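You operate a simulated robot arm through the tools that you are given. There is no shell and no other tool.

Carry out the task below with a simulated robot arm. There is one attempt and no reset: what you move stays moved.

JOB
Raise the blind, open the window and run the wall fan on LOW.
Fine: blind at UP, window at OPEN, its catch left at FREE.

Only the result counts: the job must be done as asked and must still hold three seconds after the hand-in. Knocking over, shifting, dropping, spilling or breaking anything else fails it.

ROBOT AND FRAMES
A 7-joint arm with a fingered hand, fixed in place. Base frame: the origin is at the foot of the arm, x ahead of it, y to its left, z up. Units: cm, rad, N and s.
Its first joint turns from -1.204 to 3.002 rad. Payload 5 kg.
The tool frame sits at the grasp point between the pads (the TCP): z along the fingers, y along the line on which they close. The tips reach 3.2 cm beyond it. Largest opening 16 cm; the body of the gripper starts 8.9 cm behind the TCP. The gripper is a hand of 3 fingers: y runs from the thumb to the fingers, the wrist lies at [0, 0, -25.2] in the tool frame.
Orientation is that of the tool frame in the base frame, as a unit quaternion [w, x, y, z]. With the fingers straight down and closing along the base's y, the tool's x points along the base's -x, its y along +y and its z along -z.

CONTROLS
- The arm moves only by the tool move_arm. Its arguments are lists of equal length, an entry for each row: "dp": the shift along the base's x, y, z in cm, a list of three; "rot": the turn, a rotation vector about the base's x, y, z in rad, a list of three. In form: {"dp": [[tx, ty, tz], ...], "rot": [[rx, ry, rz], ...]}. A call has 1 to 20 rows; each row is the pose to reach, as a shift and turn from the pose commanded when the call began. A row lasts 0.2 s, in which the tool goes at most 5 cm and 0.15 rad; a call with a longer step from one row to the next is refused whole. A pose out of reach is approached as far as the arm can. The call stops where the force on the tool passes 50 N (or 10 N more than at its start, if that is more) or the arm is blocked; 0.2 s more then pass. In this call time passes only in rows, and 0.2 s behind the last. The reply holds the time, the measured pose of the TCP, the force on the tool along the base axes, the opening and the grip force, in the units named above and with some noise, with the torque about the TCP (base axes, N m) and any sound that the robot's microphone picked up.
- Cameras (640 x 400 px; columns grow to the right, rows downward): "scene" is fixed at [20.89, 49.88, 174.67]; the picture's right is [-0.89, -0.45, 0.00], its down [-0.15, 0.30, -0.94] and it looks along [0.42, -0.84, -0.34] (base axes); focal length 325 px, centre (320, 200). "wrist" rides on the gripper at [6.5, -0.4, -11.6] in the tool frame; the picture's right is [0.06, 1.00, 0.00], its down [-0.87, 0.05, -0.49] and it looks along [-0.49, 0.03, 0.87] (tool axes); focal length 261 px, centre (320, 200). There is no depth. A picture from a camera that has moved, and an enlarged one, comes with that camera's place and axes in the base frame and with its lens. The place of the scene camera against the robot may be out by one fixed shift of up to 2.5 cm in any direction.
- get_image(camera): a new picture of that camera. It takes no simulated time.
- lift_body(by): slides the trunk up (or, below 0, down) by that many cm; the arm rides with it, the base frame stays. It gives what a move gives, with no picture.
- finger_targets(finger1, finger2, thumb_bend): sets how far each is bent, from 0 (flat) to 1 (curled in); at 0.3 the hand is open as for a grip, at 0.7 the pads meet at the TCP. One left out holds its place. A second passes; each finger stops where it meets its share of the squeeze, and holds until it gets a number again. It is the only way to open and close the hand. It gives what a move gives, with no picture; readings hold the bend of each and the force on the fingers (four entries, about 0 where the hand has none), thumb and palm.
- enlarge(camera, box): a new picture of the part [left, top, right, bottom] of that camera's present view, enlarged. It takes no simulated time.
- finish_job(): hands the job in; it is judged then, once.

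Places have to be worked out from the pictures, the camera data and where the tool is seen. Open the gripper and draw the arm clear of the work before you hand the job in, unless the task says otherwise.

The tools are called after "Call:" as a command line: name --argument value ..., lists and objects as JSON in quotes. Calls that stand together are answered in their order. move_arm: Moves the arm, as the interface text tells. Its arguments: {"type":"object","properties":{"dp":{"type":"array","items":{"type":"array","items":{"type":"number"}}},"rot":{"type":"array","items":{"type":"array","items":{"type":"number"}}}},"required":["dp","rot"]} The other tools are called the same way: lift_body (by) slides the trunk up or down; finger_targets (finger1, finger2, thumb_bend) moves the fingers one by one; get_image (camera) takes a picture; enlarge (camera, box) takes an enlarged picture of a part of a camera's view; finish_job () hands the job in.

At the start:

```text
t: 0.0
tool_pos: [55.37, -19.59, 157.79]
tcp_rot: [0.0, 0.0, 1.0, 0.0]
force: [1.6, 0.2, -0.2]
torque: [0.01, 0.0, 0.0]
opening: 16.0
gripper_force: 0.1
shape: jaw
bend: [0.3, 0.3, 0.3]
finger forces: [0.1, 0.1, 0.0, 0.0, 0.0, 0.0]
trunk travel left (down, up): [-81.3, 12.7]
```

scene: 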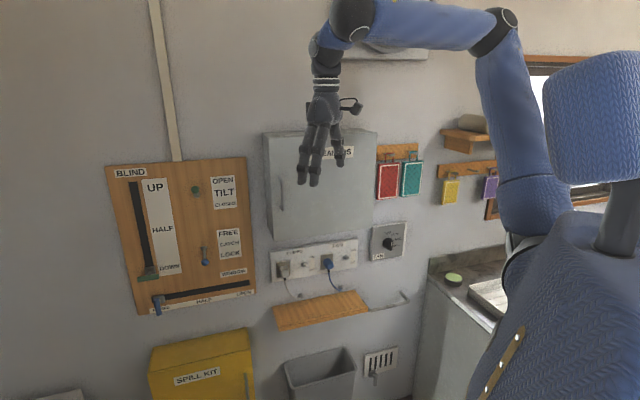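
wrist: 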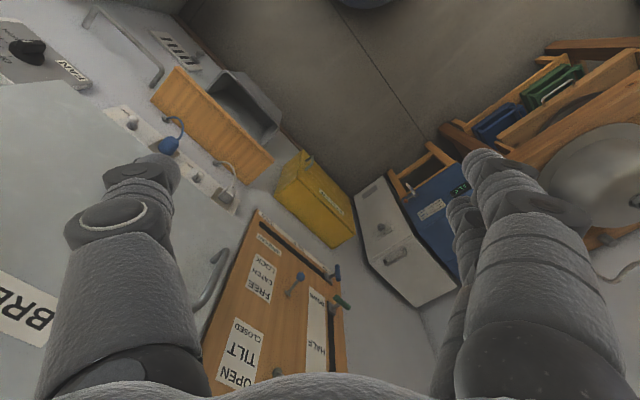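

The scene view shows a wooden panel with the blind slider, tilt knob, catch lever and window slider, and a fan knob to the right. I'll enlarge those areas to read the labels and positions.

Call:
enlarge --camera "scene" --box '[100, 150, 270, 320]'

Call:
enlarge --camera "scene" --box '[360, 210, 420, 270]'

Call:
enlarge --camera "wrist" --box '[190, 200, 370, 400]'

Call:
enlarge --camera "wrist" --box '[0, 0, 120, 100]'

```text
2.35 times, centred on (185, 235) of scene
camera zoom: at [20.89, 49.88, 174.67], right [-0.89, -0.45, 0.0], down [-0.15, 0.3, -0.94], along [0.42, -0.84, -0.34], focal length 766 px, centre (638, 118)
```

zoom: 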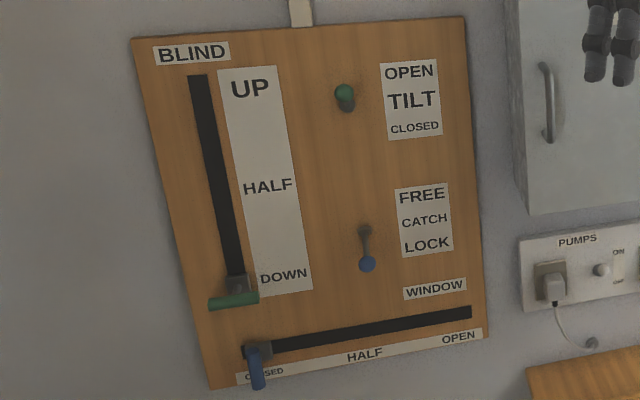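

```text
6.67 times, centred on (390, 240) of scene
camera zoom: at [20.89, 49.88, 174.67], right [-0.89, -0.45, 0.0], down [-0.15, 0.3, -0.94], along [0.42, -0.84, -0.34], focal length 2170 px, centre (-147, -67)
```

zoom: 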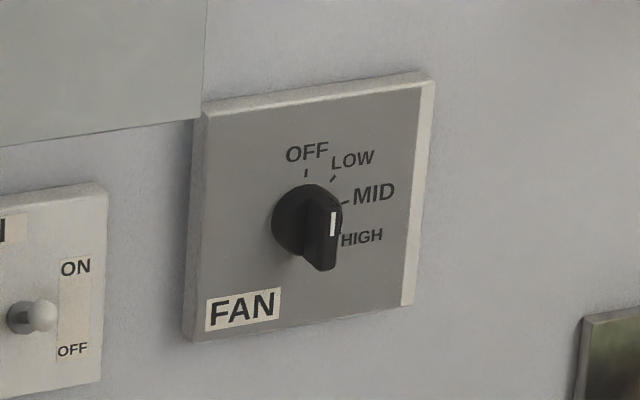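

```text
2.00 times, centred on (280, 300) of wrist
camera zoom: at [48.74, -20.03, 169.33], right [-0.06, 1.0, 0.0], down [0.87, 0.05, 0.49], along [0.49, 0.03, -0.87], focal length 521 px, centre (400, 0)
```

zoom: 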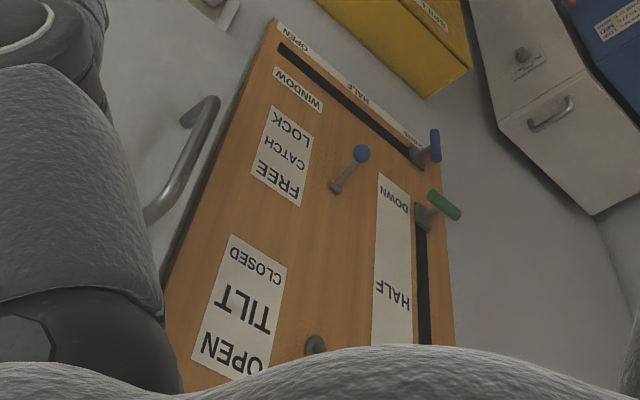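

```text
4.00 times, centred on (60, 50) of wrist
camera zoom: at [48.74, -20.03, 169.33], right [-0.06, 1.0, 0.0], down [0.87, 0.05, 0.49], along [0.49, 0.03, -0.87], focal length 1043 px, centre (1360, 800)
```

zoom: 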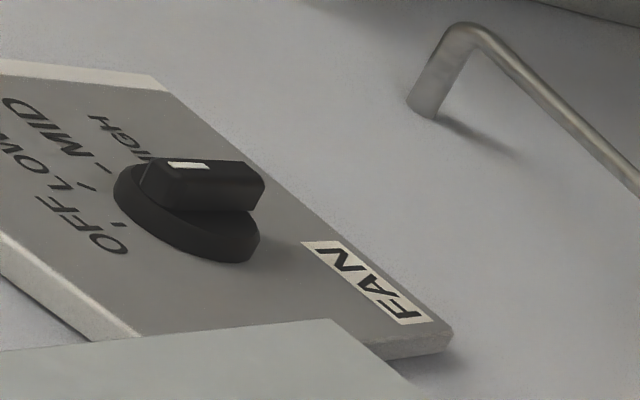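

The wall runs at 45° in the base frame: panel plane about w≈93 cm along (0.707,-0.707), catch ball near (102,-22,116), fan knob near (51,-76,110). I'll turn the hand to point horizontally at the wall, staying well clear of it.

Call:
move_arm --dp '[[1.57, 0.75, 0], [3.13, 1.5, 0], [4.7, 2.25, 0], [6.27, 3, 0], [7.83, 3.75, 0], [9.4, 4.5, 0], [10.97, 5.25, 0], [12.53, 6, 0], [14.1, 6.75, 0], [15.67, 7.5, 0], [17.23, 8.25, 0], [18.8, 9, 0]]' --rot '[[-0.0512, -0.1235, -0.0512], [-0.1023, -0.2471, -0.1023], [-0.1535, -0.3706, -0.1535], [-0.2047, -0.4941, -0.2047], [-0.2558, -0.6176, -0.2558], [-0.307, -0.7412, -0.307], [-0.3582, -0.8647, -0.3582], [-0.4093, -0.9882, -0.4093], [-0.4605, -1.1117, -0.4605], [-0.5117, -1.2353, -0.5117], [-0.5628, -1.3588, -0.5628], [-0.614, -1.4823, -0.614]]'

```text
t: 2.6
tool_pos: [79.02, -39.9, 165.3]
tcp_rot: [0.642, 0.213, 0.711, -0.192]
force: [-0.3, -0.4, 0.0]
torque: [0.01, -0.05, -0.04]
opening: 16.0
gripper_force: 0.1
shape: jaw
bend: [0.3, 0.3, 0.3]
finger forces: [0.0, 0.0, 0.1, 0.1, 0.0, 0.1]
out of reach, approached as far as the arm can: row 2, 3, 4, 5, 6, 7, 8, 9, 10, 11, 12
trunk travel left (down, up): [-81.3, 12.7]
```

The arm reported out of reach and ended near (79,-40,165) with the tool nearly horizontal. I'll take pictures before moving further.

Call:
get_image --camera "scene"

Call:
get_image --camera "wrist"

```text
taken
```

scene: 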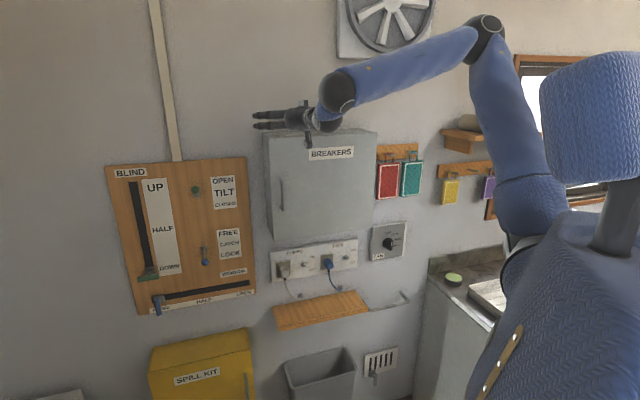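

```text
taken
camera wrist: at [68.51, -33.56, 159.97], right [0.54, 0.84, -0.06], down [-0.3, 0.26, 0.92], along [0.78, -0.48, 0.4], focal length 261 px, centre (320, 200)
```

wrist: 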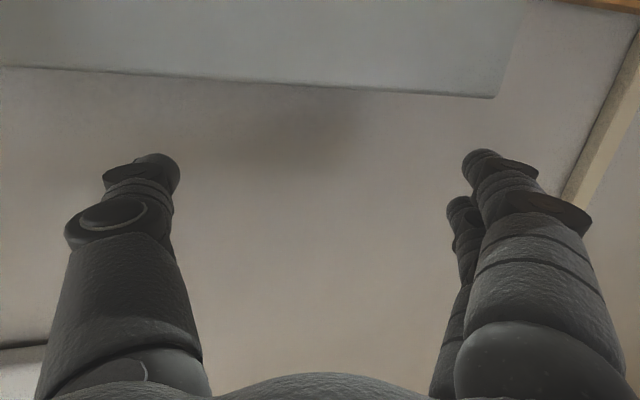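

The hand is near the top of the breaker cabinet, with the tool horizontal. I'll test a small shift away from the wall to see which commanded pose the next move starts from.

Call:
move_arm --dp '[[0, 3, 0]]' --rot '[[0, 0, 0]]'

```text
t: 3.0
tool_pos: [79.2, -38.82, 165.47]
tcp_rot: [0.642, 0.208, 0.714, -0.186]
force: [-0.3, 0.3, -0.5]
torque: [0.02, -0.03, -0.04]
opening: 16.0
gripper_force: 0.0
shape: jaw
bend: [0.3, 0.3, 0.3]
finger forces: [0.0, 0.0, 0.0, 0.0, 0.0, 0.0]
out of reach, approached as far as the arm can: row 1
trunk travel left (down, up): [-81.3, 12.7]
```

The controller keeps the unreachable target as its reference. I'll command a more radial pose (yaw about -17°, TCP near (85,-25,165)), which moves the hand left, away from the cabinet.

Call:
move_arm --dp '[[2.2, -3.5, 1.4], [4.4, -7, 2.8], [6.6, -10.5, 4.2], [8.8, -14, 5.6], [10.8, -17.4, 7.2]]' --rot '[[0, 0, 0.1], [0, 0, 0.2], [0, 0, 0.3], [0, 0, 0.4], [0, 0, 0.489]]'

```text
t: 3.6
tool_pos: [82.02, -43.08, 167.87]
tcp_rot: [0.656, 0.148, 0.728, -0.131]
force: [-14.9, 14.0, 5.6]
torque: [-0.72, 0.06, -1.82]
opening: 15.99
gripper_force: 0.0
shape: jaw
bend: [0.3, 0.3, 0.29]
finger forces: [0.0, 0.0, 0.1, 0.0, 19.6, 0.0]
trunk travel left (down, up): [-81.3, 12.7]
stopped in row 2: the force on the tool passed its limit at 145 N (the readings are from after the stop); the commanded pose is now the measured one
```

The thumb touched the bare wall above the cabinet; the commanded pose is now the measured one. I'll back straight away from the wall.

Call:
move_arm --dp '[[-2, 2, 0], [-4, 4, 0], [-6, 6, 0]]' --rot '[[0, 0, 0], [0, 0, 0], [0, 0, 0]]'

Call:
get_image --camera "scene"

```text
t: 4.4
tool_pos: [76.23, -37.2, 167.4]
tcp_rot: [0.655, 0.149, 0.729, -0.131]
force: [-0.1, 0.1, 0.2]
torque: [-0.01, 0.0, 0.0]
opening: 15.99
gripper_force: 0.1
shape: jaw
bend: [0.3, 0.3, 0.3]
finger forces: [0.1, 0.0, 0.0, 0.1, 0.0, 0.1]
trunk travel left (down, up): [-81.3, 12.7]
```

```text
taken
```

scene: 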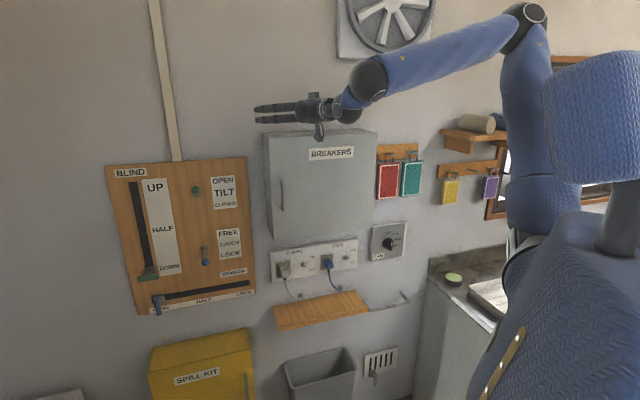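

The arm is free of contact and nothing appears disturbed. I'll swing the hand left, toward the panel and away from the wall, keeping it pointed radially.

Call:
move_arm --dp '[[1, 4, 0], [2, 8, 0], [3, 12, 0], [4, 16, 0], [5, 20, 0]]' --rot '[[0, 0, 0.04], [0, 0, 0.08], [0, 0, 0.12], [0, 0, 0.16], [0, 0, 0.2]]'

```text
t: 5.6
tool_pos: [81.5, -17.69, 167.34]
tcp_rot: [0.664, 0.073, 0.742, -0.062]
force: [0.2, -0.9, -0.6]
torque: [-0.01, 0.0, -0.01]
opening: 15.99
gripper_force: 0.0
shape: jaw
bend: [0.3, 0.3, 0.3]
finger forces: [0.0, 0.0, 0.0, 0.0, 0.1, 0.1]
out of reach, approached as far as the arm can: row 5
trunk travel left (down, up): [-81.3, 12.7]
```

The hand is at w≈70, u≈-45, but the thumb is still near the cabinet's left edge in plan. I'll pull back a little more before lowering the trunk.

Call:
move_arm --dp '[[-2, 2, 0], [-4, 4, 0], [-6, 6, 0]]' --rot '[[0, 0, 0.03], [0, 0, 0.06], [0, 0, 0.09]]'

```text
t: 6.4
tool_pos: [75.91, -13.76, 167.94]
tcp_rot: [0.667, 0.038, 0.744, -0.031]
force: [-0.8, 0.1, 0.2]
torque: [0.02, -0.01, -0.02]
opening: 15.98
gripper_force: 0.0
shape: jaw
bend: [0.3, 0.3, 0.3]
finger forces: [0.1, 0.2, 0.1, 0.0, 0.0, 0.1]
out of reach, approached as far as the arm can: row 1, 2, 3
trunk travel left (down, up): [-81.3, 12.7]
```

The hand is now at w≈63, u≈-44. Before lowering I'll check the cabinet's depth and the hand's position in pictures.

Call:
enlarge --camera "scene" --box '[240, 90, 420, 290]'

Call:
get_image --camera "wrist"

```text
2.00 times, centred on (330, 190) of scene
camera zoom: at [20.89, 49.88, 174.67], right [-0.89, -0.45, 0.0], down [-0.15, 0.3, -0.94], along [0.42, -0.84, -0.34], focal length 651 px, centre (300, 220)
```

zoom: 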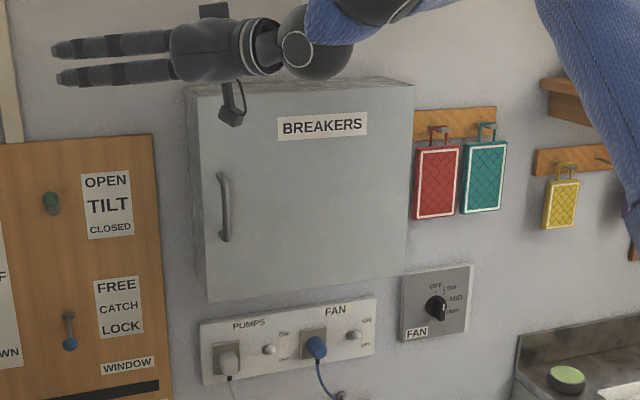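

```text
taken
camera wrist: at [63.64, -12.93, 162.75], right [0.09, 0.99, -0.06], down [-0.39, 0.09, 0.92], along [0.92, -0.06, 0.39], focal length 261 px, centre (320, 200)
```

wrist: 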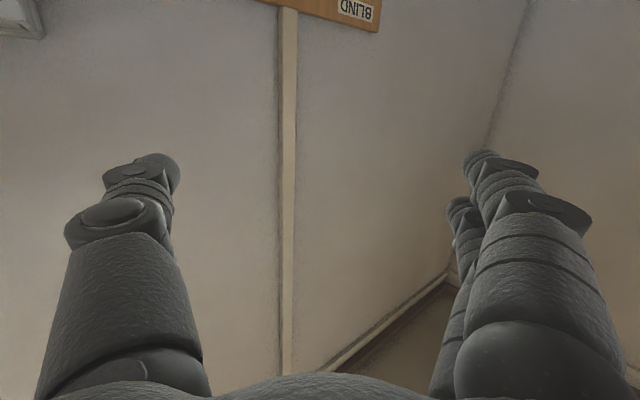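

The cabinet front is at about w≈81, so the hand (w≤71) is clear. I also notice a socket strip with PUMPS/FAN plugs and ON/OFF switches; I'll inspect this, the fan knob, and the fan blades closely.

Call:
enlarge --camera "scene" --box '[265, 230, 365, 305]'

Call:
enlarge --camera "scene" --box '[325, 0, 445, 70]'

Call:
enlarge --camera "scene" --box '[370, 222, 410, 262]'

Call:
enlarge --camera "scene" --box '[180, 160, 260, 300]'

```text
5.33 times, centred on (315, 268) of scene
camera zoom: at [20.89, 49.88, 174.67], right [-0.89, -0.45, 0.0], down [-0.15, 0.3, -0.94], along [0.42, -0.84, -0.34], focal length 1736 px, centre (347, -160)
```

zoom: 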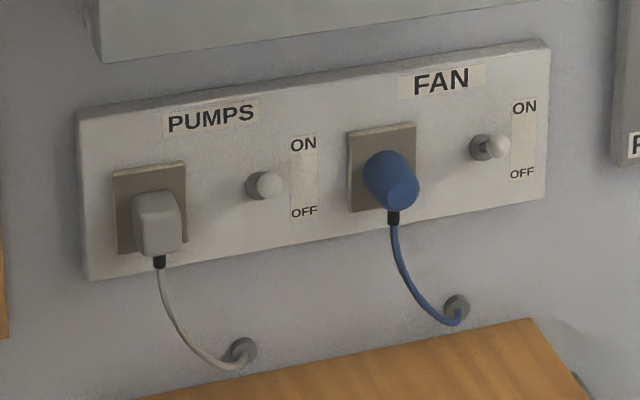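

```text
5.33 times, centred on (385, 35) of scene
camera zoom: at [20.89, 49.88, 174.67], right [-0.89, -0.45, 0.0], down [-0.15, 0.3, -0.94], along [0.42, -0.84, -0.34], focal length 1736 px, centre (-27, 1080)
```

zoom: 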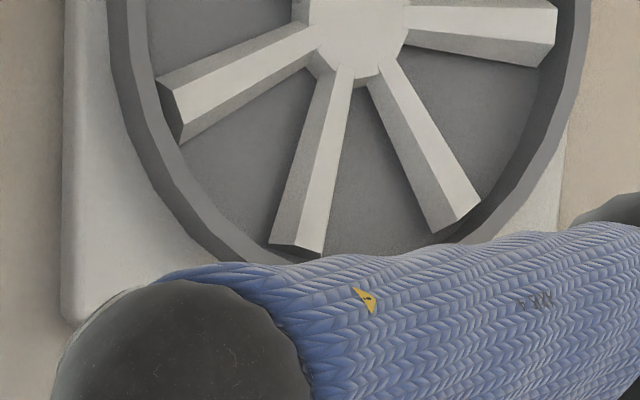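

```text
10.00 times, centred on (390, 242) of scene
camera zoom: at [20.89, 49.88, 174.67], right [-0.89, -0.45, 0.0], down [-0.15, 0.3, -0.94], along [0.42, -0.84, -0.34], focal length 3254 px, centre (-380, -220)
```

zoom: 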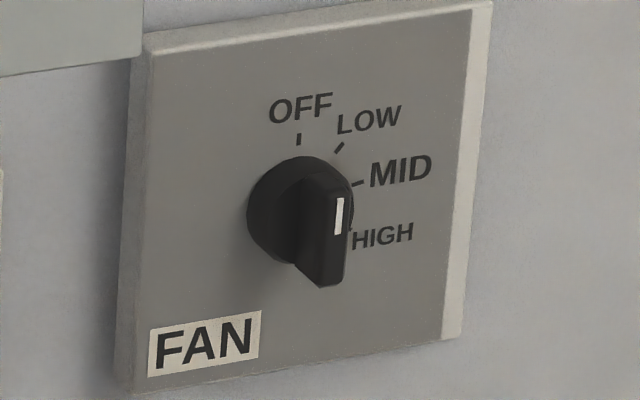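

```text
2.86 times, centred on (220, 230) of scene
camera zoom: at [20.89, 49.88, 174.67], right [-0.89, -0.45, 0.0], down [-0.15, 0.3, -0.94], along [0.42, -0.84, -0.34], focal length 930 px, centre (606, 114)
```

zoom: 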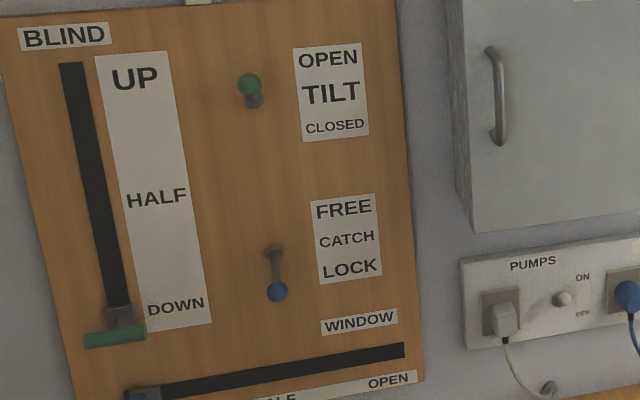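

Findings: the fan knob's white mark points to OFF, LOW is about 40° clockwise, and both socket switches look ON. The catch lever is down (LOCK) and the tilt lever up (OPEN, leave it). I'll lower the trunk 45 cm to working height.

Call:
lift_body --by -45

Call:
get_image --camera "wrist"

Call:
get_image --camera "scene"

```text
refused: -45 is not a number from -40 to 40
```

```text
taken
camera wrist: at [63.64, -12.93, 162.75], right [0.09, 0.99, -0.06], down [-0.39, 0.09, 0.92], along [0.92, -0.06, 0.39], focal length 261 px, centre (320, 200)
```

wrist: 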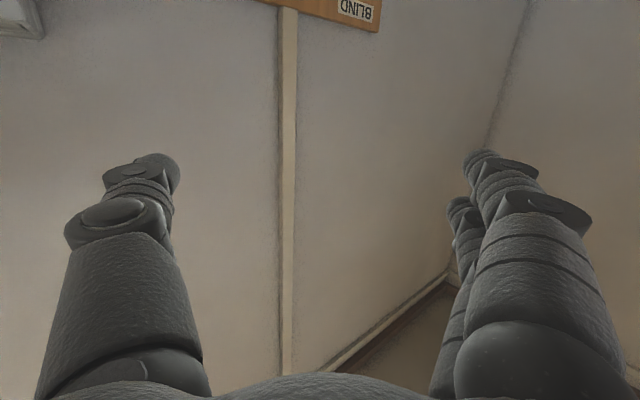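

```text
taken
```

scene: 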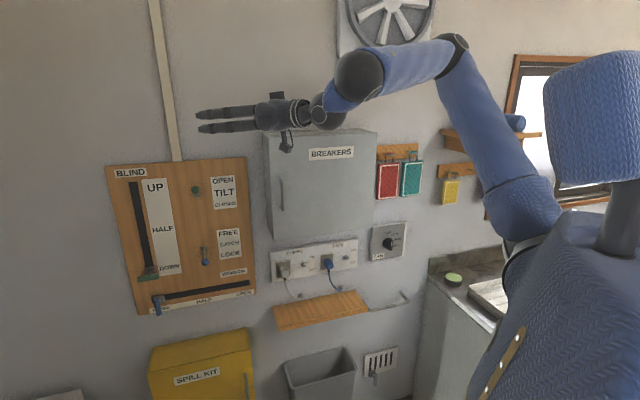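

The lift is limited to 40 cm per call. I'll lower by 40 cm, since the column below the hand (w≤71) is clear.

Call:
lift_body --by -40

Call:
get_image --camera "wrist"

Call:
get_image --camera "scene"

```text
t: 10.2
tool_pos: [76.02, -13.8, 127.99]
tcp_rot: [0.667, 0.039, 0.744, -0.031]
force: [-0.1, -0.4, 1.4]
torque: [-0.01, -0.03, -0.02]
opening: 16.01
gripper_force: 0.2
shape: jaw
bend: [0.3, 0.3, 0.3]
finger forces: [0.1, 0.1, 0.1, 0.0, 0.0, 0.0]
trunk travel left (down, up): [-41.3, 52.7]
```

```text
taken
camera wrist: at [63.7, -12.97, 122.73], right [0.09, 0.99, -0.06], down [-0.39, 0.09, 0.92], along [0.92, -0.06, 0.39], focal length 261 px, centre (320, 200)
```

wrist: 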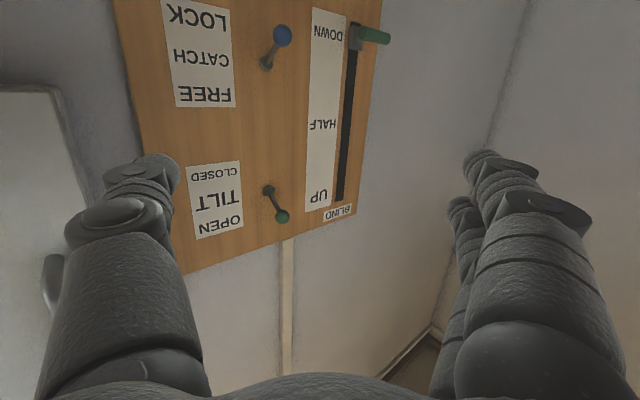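

```text
taken
```

scene: 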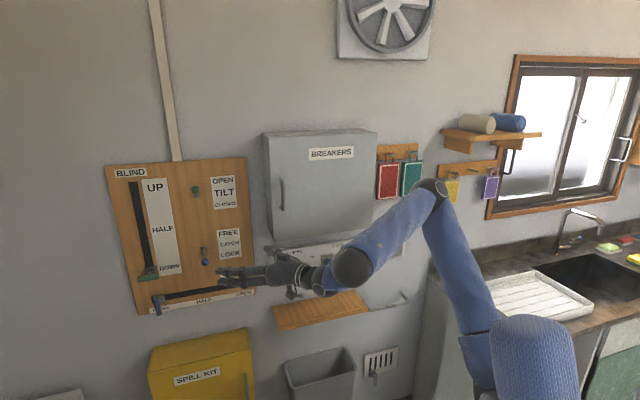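

Triangulating with the wrist camera: panel face w≈92.7, catch pivot (u -57.5, z 120) with ball at w≈88, z≈116.7; blind bar at u -78…-72, z≈114, slot top z≈146; window bar at u≈-74, z≈103. I'll try rolling the hand about its axis so the fingers stack vertically, in small increments.

Call:
move_arm --dp '[[0, 0, 0], [0, 0, 0], [0, 0, 0], [0, 0, 0]]' --rot '[[0.14, -0.014, -0.015], [0.28, -0.027, -0.031], [0.42, -0.041, -0.046], [0.55, -0.054, -0.061]]'

```text
t: 11.2
tool_pos: [76.07, -13.89, 127.9]
tcp_rot: [0.649, 0.241, 0.705, 0.153]
force: [-0.2, -0.3, -0.9]
torque: [-0.01, 0.01, 0.04]
opening: 15.98
gripper_force: 0.0
shape: jaw
bend: [0.3, 0.3, 0.3]
finger forces: [0.0, 0.1, 0.0, 0.0, 0.0, 0.0]
trunk travel left (down, up): [-41.3, 52.7]
```

The roll works cleanly. I'll continue to the full 90°.

Call:
move_arm --dp '[[0, 0, 0], [0, 0, 0], [0, 0, 0], [0, 0, 0], [0, 0, 0], [0, 0, 0], [0, 0, 0]]' --rot '[[0.144, -0.014, -0.016], [0.288, -0.028, -0.032], [0.432, -0.042, -0.048], [0.576, -0.056, -0.064], [0.72, -0.07, -0.08], [0.864, -0.084, -0.096], [1.008, -0.098, -0.112]]'

Call:
get_image --camera "wrist"

```text
t: 12.8
tool_pos: [79.63, -16.71, 130.03]
tcp_rot: [0.486, 0.547, 0.509, 0.454]
force: [-0.7, 0.0, -0.2]
torque: [0.01, 0.02, 0.0]
opening: 15.99
gripper_force: 0.0
shape: jaw
bend: [0.3, 0.3, 0.3]
finger forces: [0.0, 0.0, 0.0, 0.0, 0.0, 0.0]
out of reach, approached as far as the arm can: row 6, 7
trunk travel left (down, up): [-41.3, 52.7]
```

```text
taken
camera wrist: at [68.48, -9.37, 130.94], right [0.12, 0.05, 0.99], down [-0.54, -0.83, 0.11], along [0.83, -0.55, -0.07], focal length 261 px, centre (320, 200)
```

wrist: 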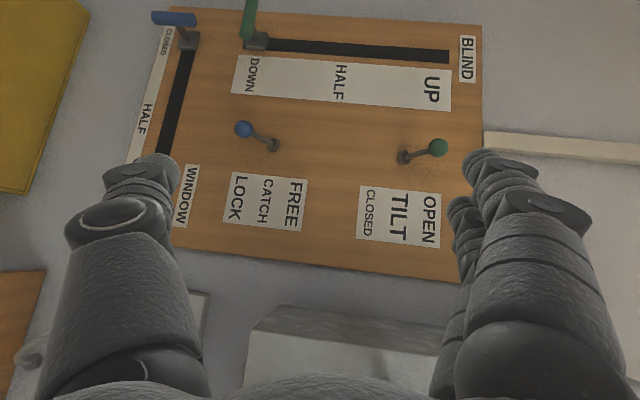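

The hand is now rolled with fingers above and thumb below, and the wrist camera has a great view of the panel. I'll enlarge it to measure the handles.

Call:
enlarge --camera "wrist" --box '[130, 0, 330, 125]'

Call:
enlarge --camera "wrist" --box '[220, 20, 500, 195]'

```text
3.20 times, centred on (230, 62) of wrist
camera zoom: at [68.48, -9.37, 130.94], right [0.12, 0.05, 0.99], down [-0.54, -0.83, 0.11], along [0.83, -0.55, -0.07], focal length 834 px, centre (608, 640)
```

zoom: 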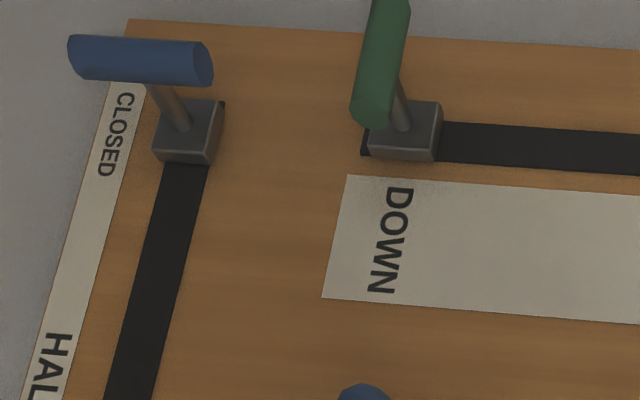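

```text
2.29 times, centred on (360, 108) of wrist
camera zoom: at [68.48, -9.37, 130.94], right [0.12, 0.05, 0.99], down [-0.54, -0.83, 0.11], along [0.83, -0.55, -0.07], focal length 596 px, centre (229, 411)
```

zoom: 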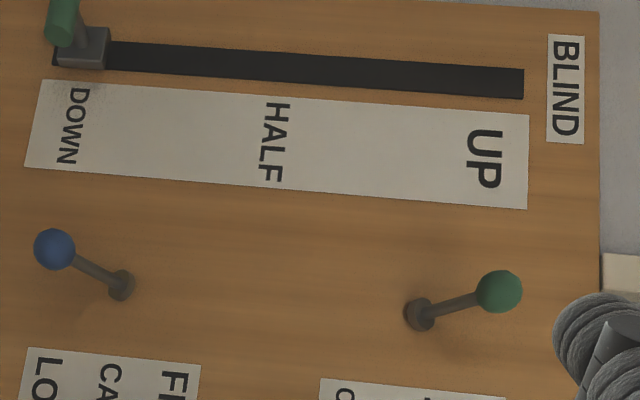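

Measured: blind bar at (u -75.1, w 87.2, z 114.7), window bar at (u -73.9, w 87.2, z 100–106), catch ball (102.7,-21.7,116.8). I'll set the thumb and fingers to a medium opening and move partway toward the catch.

Call:
finger_targets --finger1 0.45 --finger2 0.45 --thumb_bend 0.55

Call:
move_arm --dp '[[3, -1.4, -1.8], [6, -2.8, -3.6], [9, -4.2, -5.5]]' --rot '[[0, -0.02, -0.02], [0, -0.04, -0.04], [0, -0.06, -0.06]]'

Call:
get_image --camera "wrist"

```text
t: 13.8
tool_pos: [79.51, -16.77, 129.99]
tcp_rot: [0.487, 0.547, 0.509, 0.452]
force: [0.4, -0.5, 0.1]
torque: [-0.01, 0.04, 0.03]
opening: 8.8
gripper_force: 0.0
shape: fingers
bend: [0.45, 0.45, 0.55]
finger forces: [0.0, 0.1, 0.0, 0.0, 0.0, 0.0]
trunk travel left (down, up): [-41.3, 52.7]
```

```text
t: 14.6
tool_pos: [88.34, -21.05, 124.49]
tcp_rot: [0.52, 0.556, 0.466, 0.452]
force: [1.3, -0.5, -0.6]
torque: [-0.03, -0.02, -0.02]
opening: 8.75
gripper_force: 0.0
shape: fingers
bend: [0.45, 0.45, 0.55]
finger forces: [0.1, 0.0, 0.0, 0.1, 0.0, 0.0]
out of reach, approached as far as the arm can: row 1
trunk travel left (down, up): [-41.3, 52.7]
```

```text
taken
camera wrist: at [77.85, -12.71, 124.75], right [0.06, 0.04, 1.0], down [-0.62, -0.78, 0.06], along [0.78, -0.62, -0.02], focal length 261 px, centre (320, 200)
```

wrist: 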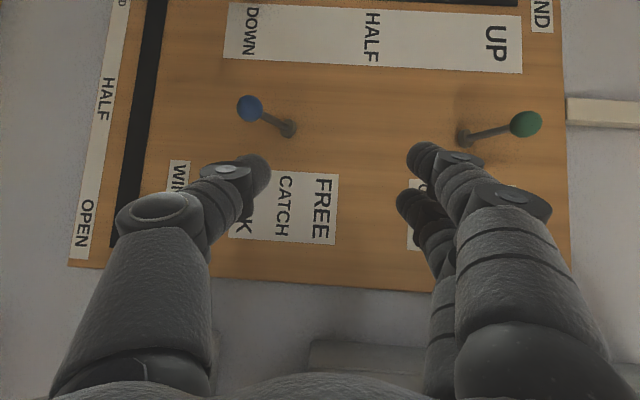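

The ball is confirmed at about (102.8,-21.7,116.9); the thumb is about 3.3 cm below the hand's axis. I'll descend, then advance so the ball sits between thumb and fingers.

Call:
move_arm --dp '[[1, 0, -3.75], [2, 0, -7.5], [5.5, -0.1, -7.5], [9, -0.2, -7.5], [12.6, -0.35, -7.5]]' --rot '[[0, 0, 0], [0, 0, 0], [0, 0, 0], [0, 0, 0], [0, 0, 0]]'

Call:
get_image --camera "wrist"

Call:
get_image --camera "scene"

```text
t: 15.8
tool_pos: [101.32, -21.51, 116.78]
tcp_rot: [0.52, 0.556, 0.466, 0.451]
force: [0.6, -1.2, -0.1]
torque: [-0.02, 0.0, 0.03]
opening: 8.77
gripper_force: 0.0
shape: fingers
bend: [0.45, 0.45, 0.55]
finger forces: [0.0, 0.0, 0.0, 0.0, 0.1, 0.0]
trunk travel left (down, up): [-41.3, 52.7]
```

```text
taken
camera wrist: at [90.81, -13.21, 117.14], right [0.06, 0.04, 1.0], down [-0.62, -0.78, 0.07], along [0.78, -0.62, -0.02], focal length 261 px, centre (320, 200)
```

wrist: 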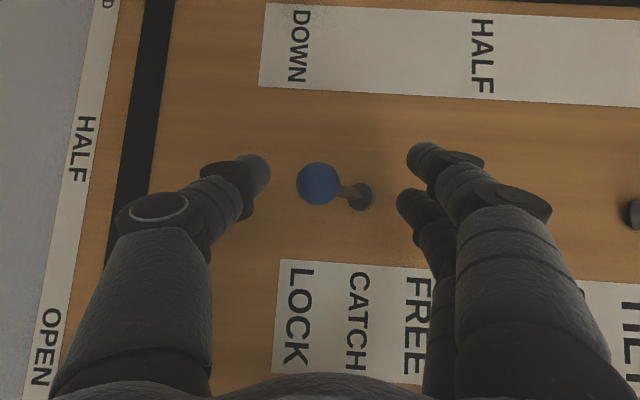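

```text
taken
```

scene: 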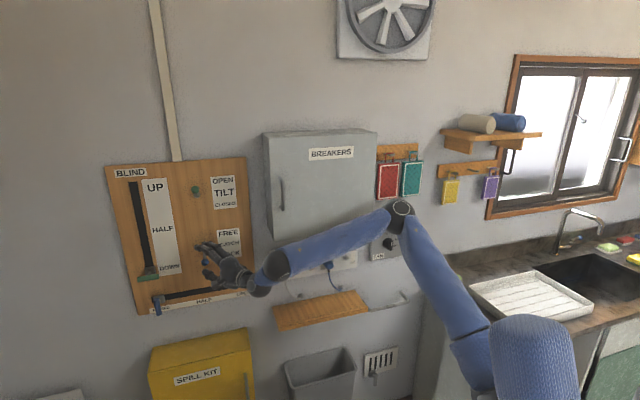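

The ball is centred between thumb and fingers. I'll raise the hand in 1 cm rows so the thumb flips the catch up to FREE.

Call:
move_arm --dp '[[0, 0, 1], [0, 0, 2], [0, 0, 3], [0, 0, 4], [0, 0, 5], [0, 0, 6], [0, 0, 7], [0, 0, 8]]' --rot '[[0, 0, 0], [0, 0, 0], [0, 0, 0], [0, 0, 0], [0, 0, 0], [0, 0, 0], [0, 0, 0], [0, 0, 0]]'

Call:
get_image --camera "wrist"

```text
t: 17.6
tool_pos: [100.99, -21.32, 125.02]
tcp_rot: [0.52, 0.555, 0.467, 0.451]
force: [-0.6, 0.5, -0.1]
torque: [0.03, 0.0, 0.0]
opening: 8.77
gripper_force: 0.1
shape: fingers
bend: [0.45, 0.45, 0.55]
finger forces: [0.0, 0.0, 0.0, 0.0, 0.0, 0.1]
trunk travel left (down, up): [-41.3, 52.7]
```

```text
taken
camera wrist: at [90.64, -13.08, 125.33], right [0.06, 0.04, 1.0], down [-0.62, -0.78, 0.07], along [0.78, -0.62, -0.02], focal length 261 px, centre (320, 200)
```

wrist: 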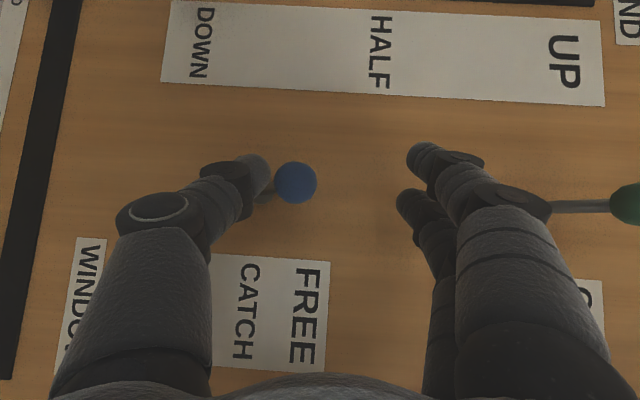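

The lever has flipped: ball now at z≈123.6, above its pivot (119.9), i.e. FREE, with no contact force. I'll retreat straight back and verify.

Call:
move_arm --dp '[[-3, 0.5, 0.1], [-6, 1, 0.2], [-9, 1.4, 0.3], [-12, 1.9, 0.4]]' --rot '[[0, 0, 0], [0, 0, 0], [0, 0, 0], [0, 0, 0]]'

Call:
get_image --camera "wrist"

```text
t: 18.6
tool_pos: [89.55, -19.64, 125.51]
tcp_rot: [0.521, 0.555, 0.466, 0.451]
force: [0.8, -0.5, -0.7]
torque: [0.01, -0.04, 0.04]
opening: 8.77
gripper_force: 0.1
shape: fingers
bend: [0.45, 0.45, 0.55]
finger forces: [0.0, 0.0, 0.0, 0.1, 0.0, 0.0]
out of reach, approached as far as the arm can: row 4
trunk travel left (down, up): [-41.3, 52.7]
```

```text
taken
camera wrist: at [79.04, -11.35, 125.85], right [0.06, 0.04, 1.0], down [-0.62, -0.78, 0.07], along [0.78, -0.62, -0.02], focal length 261 px, centre (320, 200)
```

wrist: 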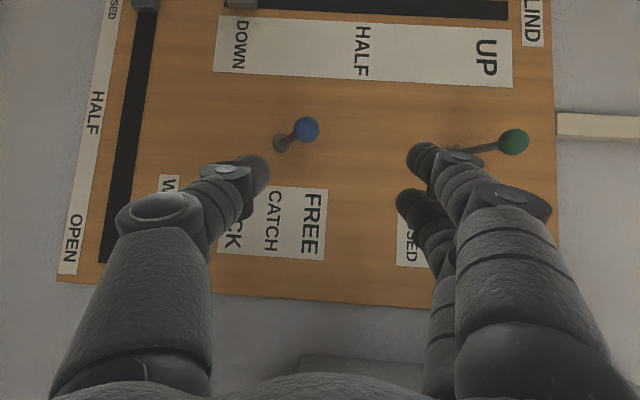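

Catch is FREE. Next the blind: bar centre about (114.8,-8.6,114.7). I'll move to a standoff ~12 cm in front of it.

Call:
move_arm --dp '[[2.7, 2.6, -2], [5.4, 5.2, -4], [8.1, 7.8, -6], [10.8, 10.4, -8], [13.4, 12.9, -10.2]]' --rot '[[0, 0, 0], [0, 0, 0], [0, 0, 0], [0, 0, 0], [0, 0, 0]]'

Call:
get_image --camera "wrist"

```text
t: 19.8
tool_pos: [101.53, -13.1, 115.24]
tcp_rot: [0.516, 0.552, 0.47, 0.456]
force: [0.3, 0.0, -0.8]
torque: [-0.03, -0.05, 0.02]
opening: 8.75
gripper_force: 0.1
shape: fingers
bend: [0.45, 0.45, 0.55]
finger forces: [0.1, 0.0, 0.0, 0.0, 0.0, 0.0]
out of reach, approached as far as the arm can: row 3, 4, 5
trunk travel left (down, up): [-41.3, 52.7]
```

```text
taken
camera wrist: at [90.94, -4.99, 115.48], right [0.06, 0.04, 1.0], down [-0.61, -0.79, 0.06], along [0.79, -0.61, -0.02], focal length 261 px, centre (320, 200)
```

wrist: 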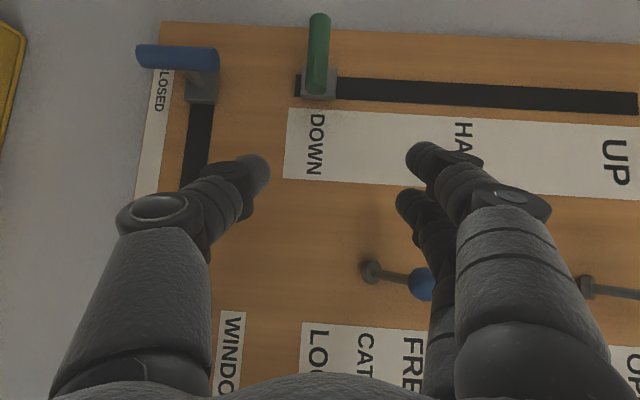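

The hand can't point much further right than radially, so the leftward move stopped short. I'll turn the yaw slightly left (to about -3.5°) while shifting left.

Call:
move_arm --dp '[[0.7, 2.2, 0], [1.4, 4.4, 0], [2, 6.6, 0]]' --rot '[[0, 0, 0.03], [0, 0, 0.06], [0, 0, 0.08]]'

Call:
get_image --camera "wrist"

```text
t: 20.6
tool_pos: [101.85, -10.44, 115.62]
tcp_rot: [0.501, 0.534, 0.489, 0.474]
force: [0.0, 0.0, -0.3]
torque: [-0.01, 0.0, -0.02]
opening: 8.73
gripper_force: 0.0
shape: fingers
bend: [0.45, 0.45, 0.55]
finger forces: [0.0, 0.1, 0.0, 0.1, 0.0, 0.0]
out of reach, approached as far as the arm can: row 1, 2, 3
trunk travel left (down, up): [-41.3, 52.7]
```

```text
taken
camera wrist: at [90.79, -3.03, 115.83], right [0.05, 0.04, 1.0], down [-0.55, -0.83, 0.06], along [0.83, -0.55, -0.02], focal length 261 px, centre (320, 200)
```

wrist: 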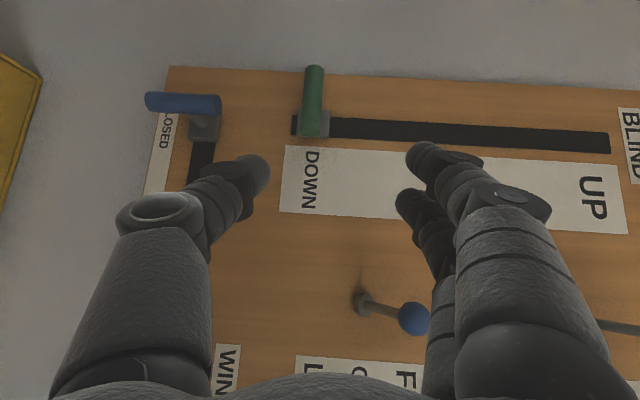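

The wrist seems limited while the elbow is bent; extending further should relieve that. I'll advance part of the way toward the bar with a slight leftward drift.

Call:
move_arm --dp '[[2, 0.5, -0.3], [4, 1.2, -0.5], [6, 2, -0.7]]' --rot '[[0, 0, 0], [0, 0, 0], [0, 0, 0]]'

Call:
get_image --camera "wrist"

Call:
get_image --camera "scene"

```text
t: 21.4
tool_pos: [106.0, -11.89, 114.81]
tcp_rot: [0.5, 0.535, 0.489, 0.473]
force: [-0.4, 0.1, 0.2]
torque: [0.01, 0.03, 0.03]
opening: 8.72
gripper_force: 0.1
shape: fingers
bend: [0.45, 0.45, 0.55]
finger forces: [0.0, 0.0, 0.1, 0.0, 0.1, 0.0]
out of reach, approached as far as the arm can: row 1, 2, 3
trunk travel left (down, up): [-41.3, 52.7]
```

```text
taken
camera wrist: at [94.79, -4.62, 115.14], right [0.05, 0.04, 1.0], down [-0.55, -0.83, 0.06], along [0.83, -0.55, -0.02], focal length 261 px, centre (320, 200)
```

wrist: 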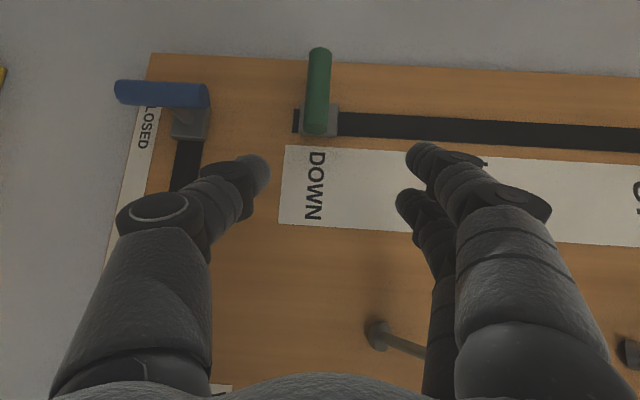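

```text
taken
```

scene: 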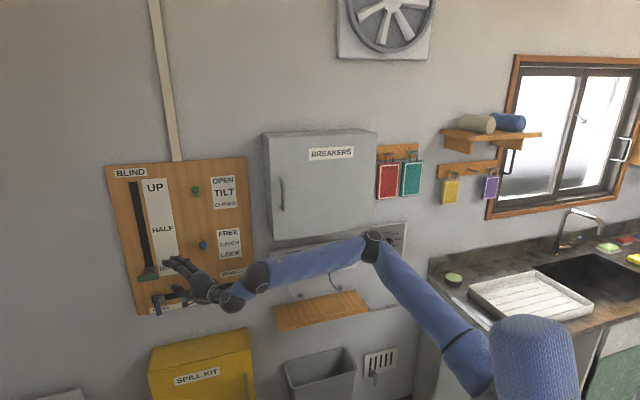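

The blind bar's near end is at about (112.6,-10.8). I'll keep advancing and allow the hand to yaw a few degrees left, checking how far it gets.

Call:
move_arm --dp '[[1.5, 1, 0], [3, 2, 0]]' --rot '[[0, 0, 0.07], [0, 0, 0.14]]'

Call:
get_image --camera "wrist"

```text
t: 22.0
tool_pos: [108.81, -10.01, 114.89]
tcp_rot: [0.467, 0.501, 0.524, 0.507]
force: [0.0, 0.0, 0.3]
torque: [-0.04, 0.01, -0.01]
opening: 8.72
gripper_force: 0.1
shape: fingers
bend: [0.45, 0.45, 0.55]
finger forces: [0.0, 0.1, 0.1, 0.0, 0.1, 0.0]
trunk travel left (down, up): [-41.3, 52.7]
```

```text
taken
camera wrist: at [96.88, -4.19, 115.19], right [0.05, 0.05, 1.0], down [-0.43, -0.9, 0.06], along [0.9, -0.43, -0.02], focal length 261 px, centre (320, 200)
```

wrist: 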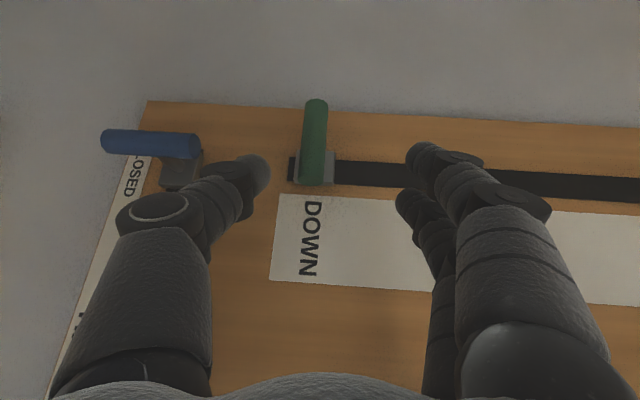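

The pose was reached fully at yaw ≈+3.6°, and the bar is level with the hand axis just beyond the tips. I'll advance 3.2 cm so the thumb goes under the bar and the fingers over it.

Call:
move_arm --dp '[[1.6, 0.1, 0], [3.3, 0.2, 0]]' --rot '[[0, 0, 0], [0, 0, 0]]'

Call:
get_image --camera "wrist"

```text
t: 22.6
tool_pos: [111.16, -11.02, 114.9]
tcp_rot: [0.465, 0.501, 0.525, 0.507]
force: [0.3, -1.0, 0.2]
torque: [-0.02, -0.02, 0.01]
opening: 8.72
gripper_force: 0.1
shape: fingers
bend: [0.45, 0.45, 0.55]
finger forces: [0.1, 0.1, 0.0, 0.1, 0.1, 0.1]
out of reach, approached as far as the arm can: row 1, 2
trunk travel left (down, up): [-41.3, 52.7]
```

```text
taken
camera wrist: at [99.08, -5.21, 115.23], right [0.05, 0.05, 1.0], down [-0.43, -0.9, 0.06], along [0.9, -0.43, -0.02], focal length 261 px, centre (320, 200)
```

wrist: 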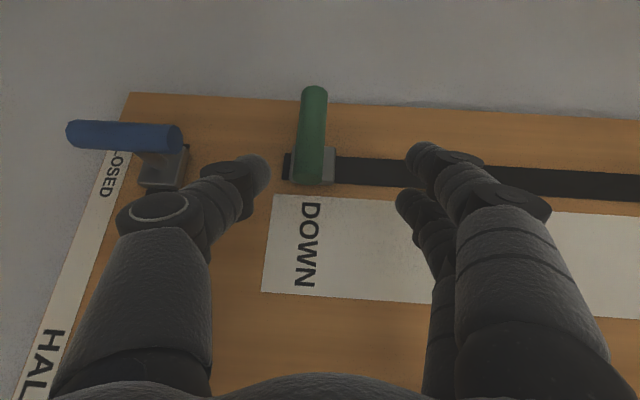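

The hand drifted right a little, so the thumb is only under the bar's end. I'll shift left with a bit more left yaw.

Call:
move_arm --dp '[[0.4, 0.8, 0], [0.8, 1.8, 0]]' --rot '[[0, 0, 0.06], [0, 0, 0.12]]'

Call:
get_image --camera "wrist"

```text
t: 23.2
tool_pos: [111.78, -9.24, 114.86]
tcp_rot: [0.436, 0.467, 0.555, 0.533]
force: [1.2, -0.2, -0.3]
torque: [-0.02, -0.02, 0.02]
opening: 8.73
gripper_force: 0.0
shape: fingers
bend: [0.45, 0.45, 0.55]
finger forces: [0.1, 0.1, 0.0, 0.0, 0.1, 0.0]
trunk travel left (down, up): [-41.3, 52.7]
```

```text
taken
camera wrist: at [99.14, -4.97, 115.19], right [0.04, 0.05, 1.0], down [-0.32, -0.94, 0.07], along [0.95, -0.32, -0.02], focal length 261 px, centre (320, 200)
```

wrist: 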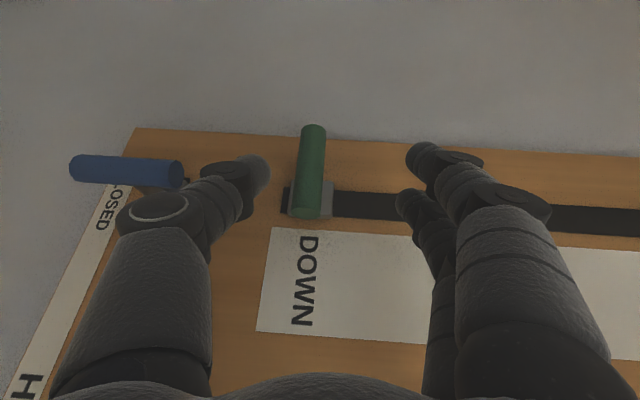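

The bar now crosses just at the thumb tip. I'll advance about 1.6 cm more along the hand's axis.

Call:
move_arm --dp '[[0.8, 0.2, 0], [1.7, 0.4, 0]]' --rot '[[0, 0, 0.01], [0, 0, 0.03]]'

Call:
get_image --camera "wrist"

Call:
enlarge --camera "scene" --box '[100, 200, 300, 325]'

```text
t: 23.8
tool_pos: [113.18, -9.2, 115.03]
tcp_rot: [0.427, 0.46, 0.561, 0.54]
force: [0.4, 0.0, 0.1]
torque: [0.02, -0.03, 0.0]
opening: 8.72
gripper_force: 0.0
shape: fingers
bend: [0.45, 0.45, 0.55]
finger forces: [0.1, 0.1, 0.0, 0.0, 0.1, 0.0]
out of reach, approached as far as the arm can: row 2
trunk travel left (down, up): [-41.3, 52.7]
```

```text
taken
camera wrist: at [100.45, -5.24, 115.36], right [0.04, 0.05, 1.0], down [-0.29, -0.95, 0.06], along [0.96, -0.29, -0.02], focal length 261 px, centre (320, 200)
```

wrist: 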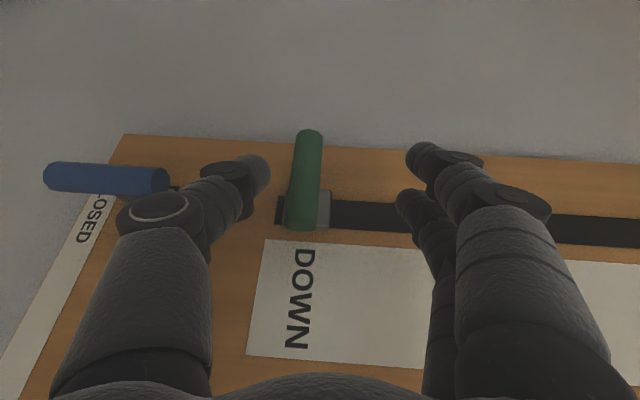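

```text
3.20 times, centred on (200, 262) of scene
camera zoom: at [20.89, 49.88, 174.67], right [-0.89, -0.45, 0.0], down [-0.15, 0.3, -0.94], along [0.42, -0.84, -0.34], focal length 1041 px, centre (704, 0)
```

zoom: 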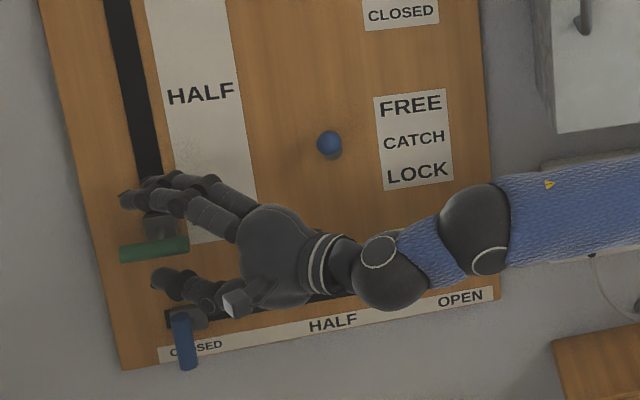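

The scene view confirms the thumb is under the green bar and the fingers are over it. I'll raise with the trunk: first 5 cm to check that it lifts.

Call:
lift_body --by 5

Call:
get_image --camera "wrist"

```text
t: 24.7
tool_pos: [113.19, -9.27, 120.03]
tcp_rot: [0.427, 0.46, 0.561, 0.54]
force: [0.2, 0.7, -1.5]
torque: [-0.01, 0.0, 0.03]
opening: 8.79
gripper_force: 0.2
shape: fingers
bend: [0.45, 0.45, 0.55]
finger forces: [0.0, 0.0, 0.0, 0.1, 0.5, 0.1]
trunk travel left (down, up): [-46.3, 47.7]
```

```text
taken
camera wrist: at [100.5, -5.25, 120.33], right [0.04, 0.05, 1.0], down [-0.29, -0.95, 0.06], along [0.96, -0.29, -0.02], focal length 261 px, centre (320, 200)
```

wrist: 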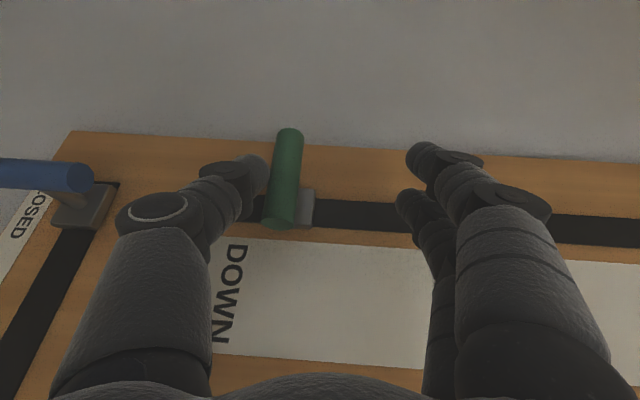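

The bar is rising with the thumb at very low force. I'll lift a further 22 cm, then check.

Call:
lift_body --by 22

Call:
get_image --camera "wrist"

```text
t: 27.1
tool_pos: [112.64, -8.48, 142.7]
tcp_rot: [0.429, 0.458, 0.561, 0.54]
force: [-0.2, 0.1, -0.1]
torque: [0.0, 0.01, 0.02]
opening: 8.74
gripper_force: 0.1
shape: fingers
bend: [0.45, 0.45, 0.55]
finger forces: [0.0, 0.0, 0.1, 0.1, 0.0, 0.0]
trunk travel left (down, up): [-68.3, 25.7]
```

```text
taken
camera wrist: at [99.94, -4.48, 142.84], right [0.04, 0.06, 1.0], down [-0.29, -0.95, 0.07], along [0.96, -0.29, -0.02], focal length 261 px, centre (320, 200)
```

wrist: 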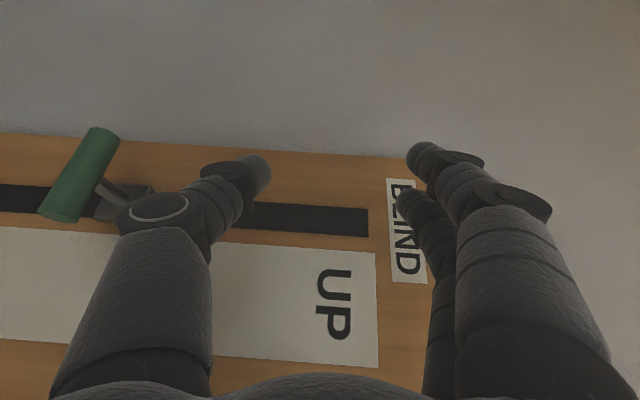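

The thumb slipped past the bar around HALF (likely a detent); the bar now sits near z≈128, below the thumb. I'll back out, lower, and re-engage with an actual grip.

Call:
move_arm --dp '[[-2.5, -0.5, 0], [-5, -1, 0], [-7.5, -1.5, 0]]' --rot '[[0, 0, 0], [0, 0, 0], [0, 0, 0]]'

Call:
get_image --camera "wrist"

Call:
enlarge --camera "scene" --box '[90, 150, 290, 325]'

```text
t: 27.9
tool_pos: [105.63, -10.65, 142.04]
tcp_rot: [0.429, 0.461, 0.56, 0.54]
force: [0.2, -0.3, -0.3]
torque: [0.0, 0.01, -0.01]
opening: 8.75
gripper_force: 0.1
shape: fingers
bend: [0.45, 0.45, 0.55]
finger forces: [0.0, 0.0, 0.0, 0.1, 0.0, 0.0]
trunk travel left (down, up): [-68.3, 25.7]
```

```text
taken
camera wrist: at [92.92, -6.67, 142.39], right [0.04, 0.06, 1.0], down [-0.29, -0.95, 0.06], along [0.95, -0.3, -0.02], focal length 261 px, centre (320, 200)
```

wrist: 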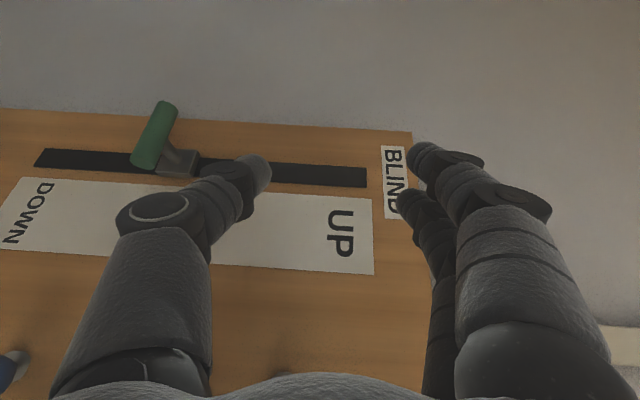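

```text
2.29 times, centred on (190, 238) of scene
camera zoom: at [20.89, 49.88, 174.67], right [-0.89, -0.45, 0.0], down [-0.15, 0.3, -0.94], along [0.42, -0.84, -0.34], focal length 744 px, centre (617, 114)
```

zoom: 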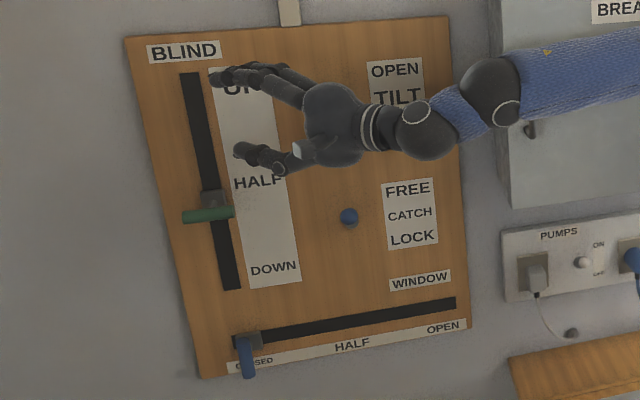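

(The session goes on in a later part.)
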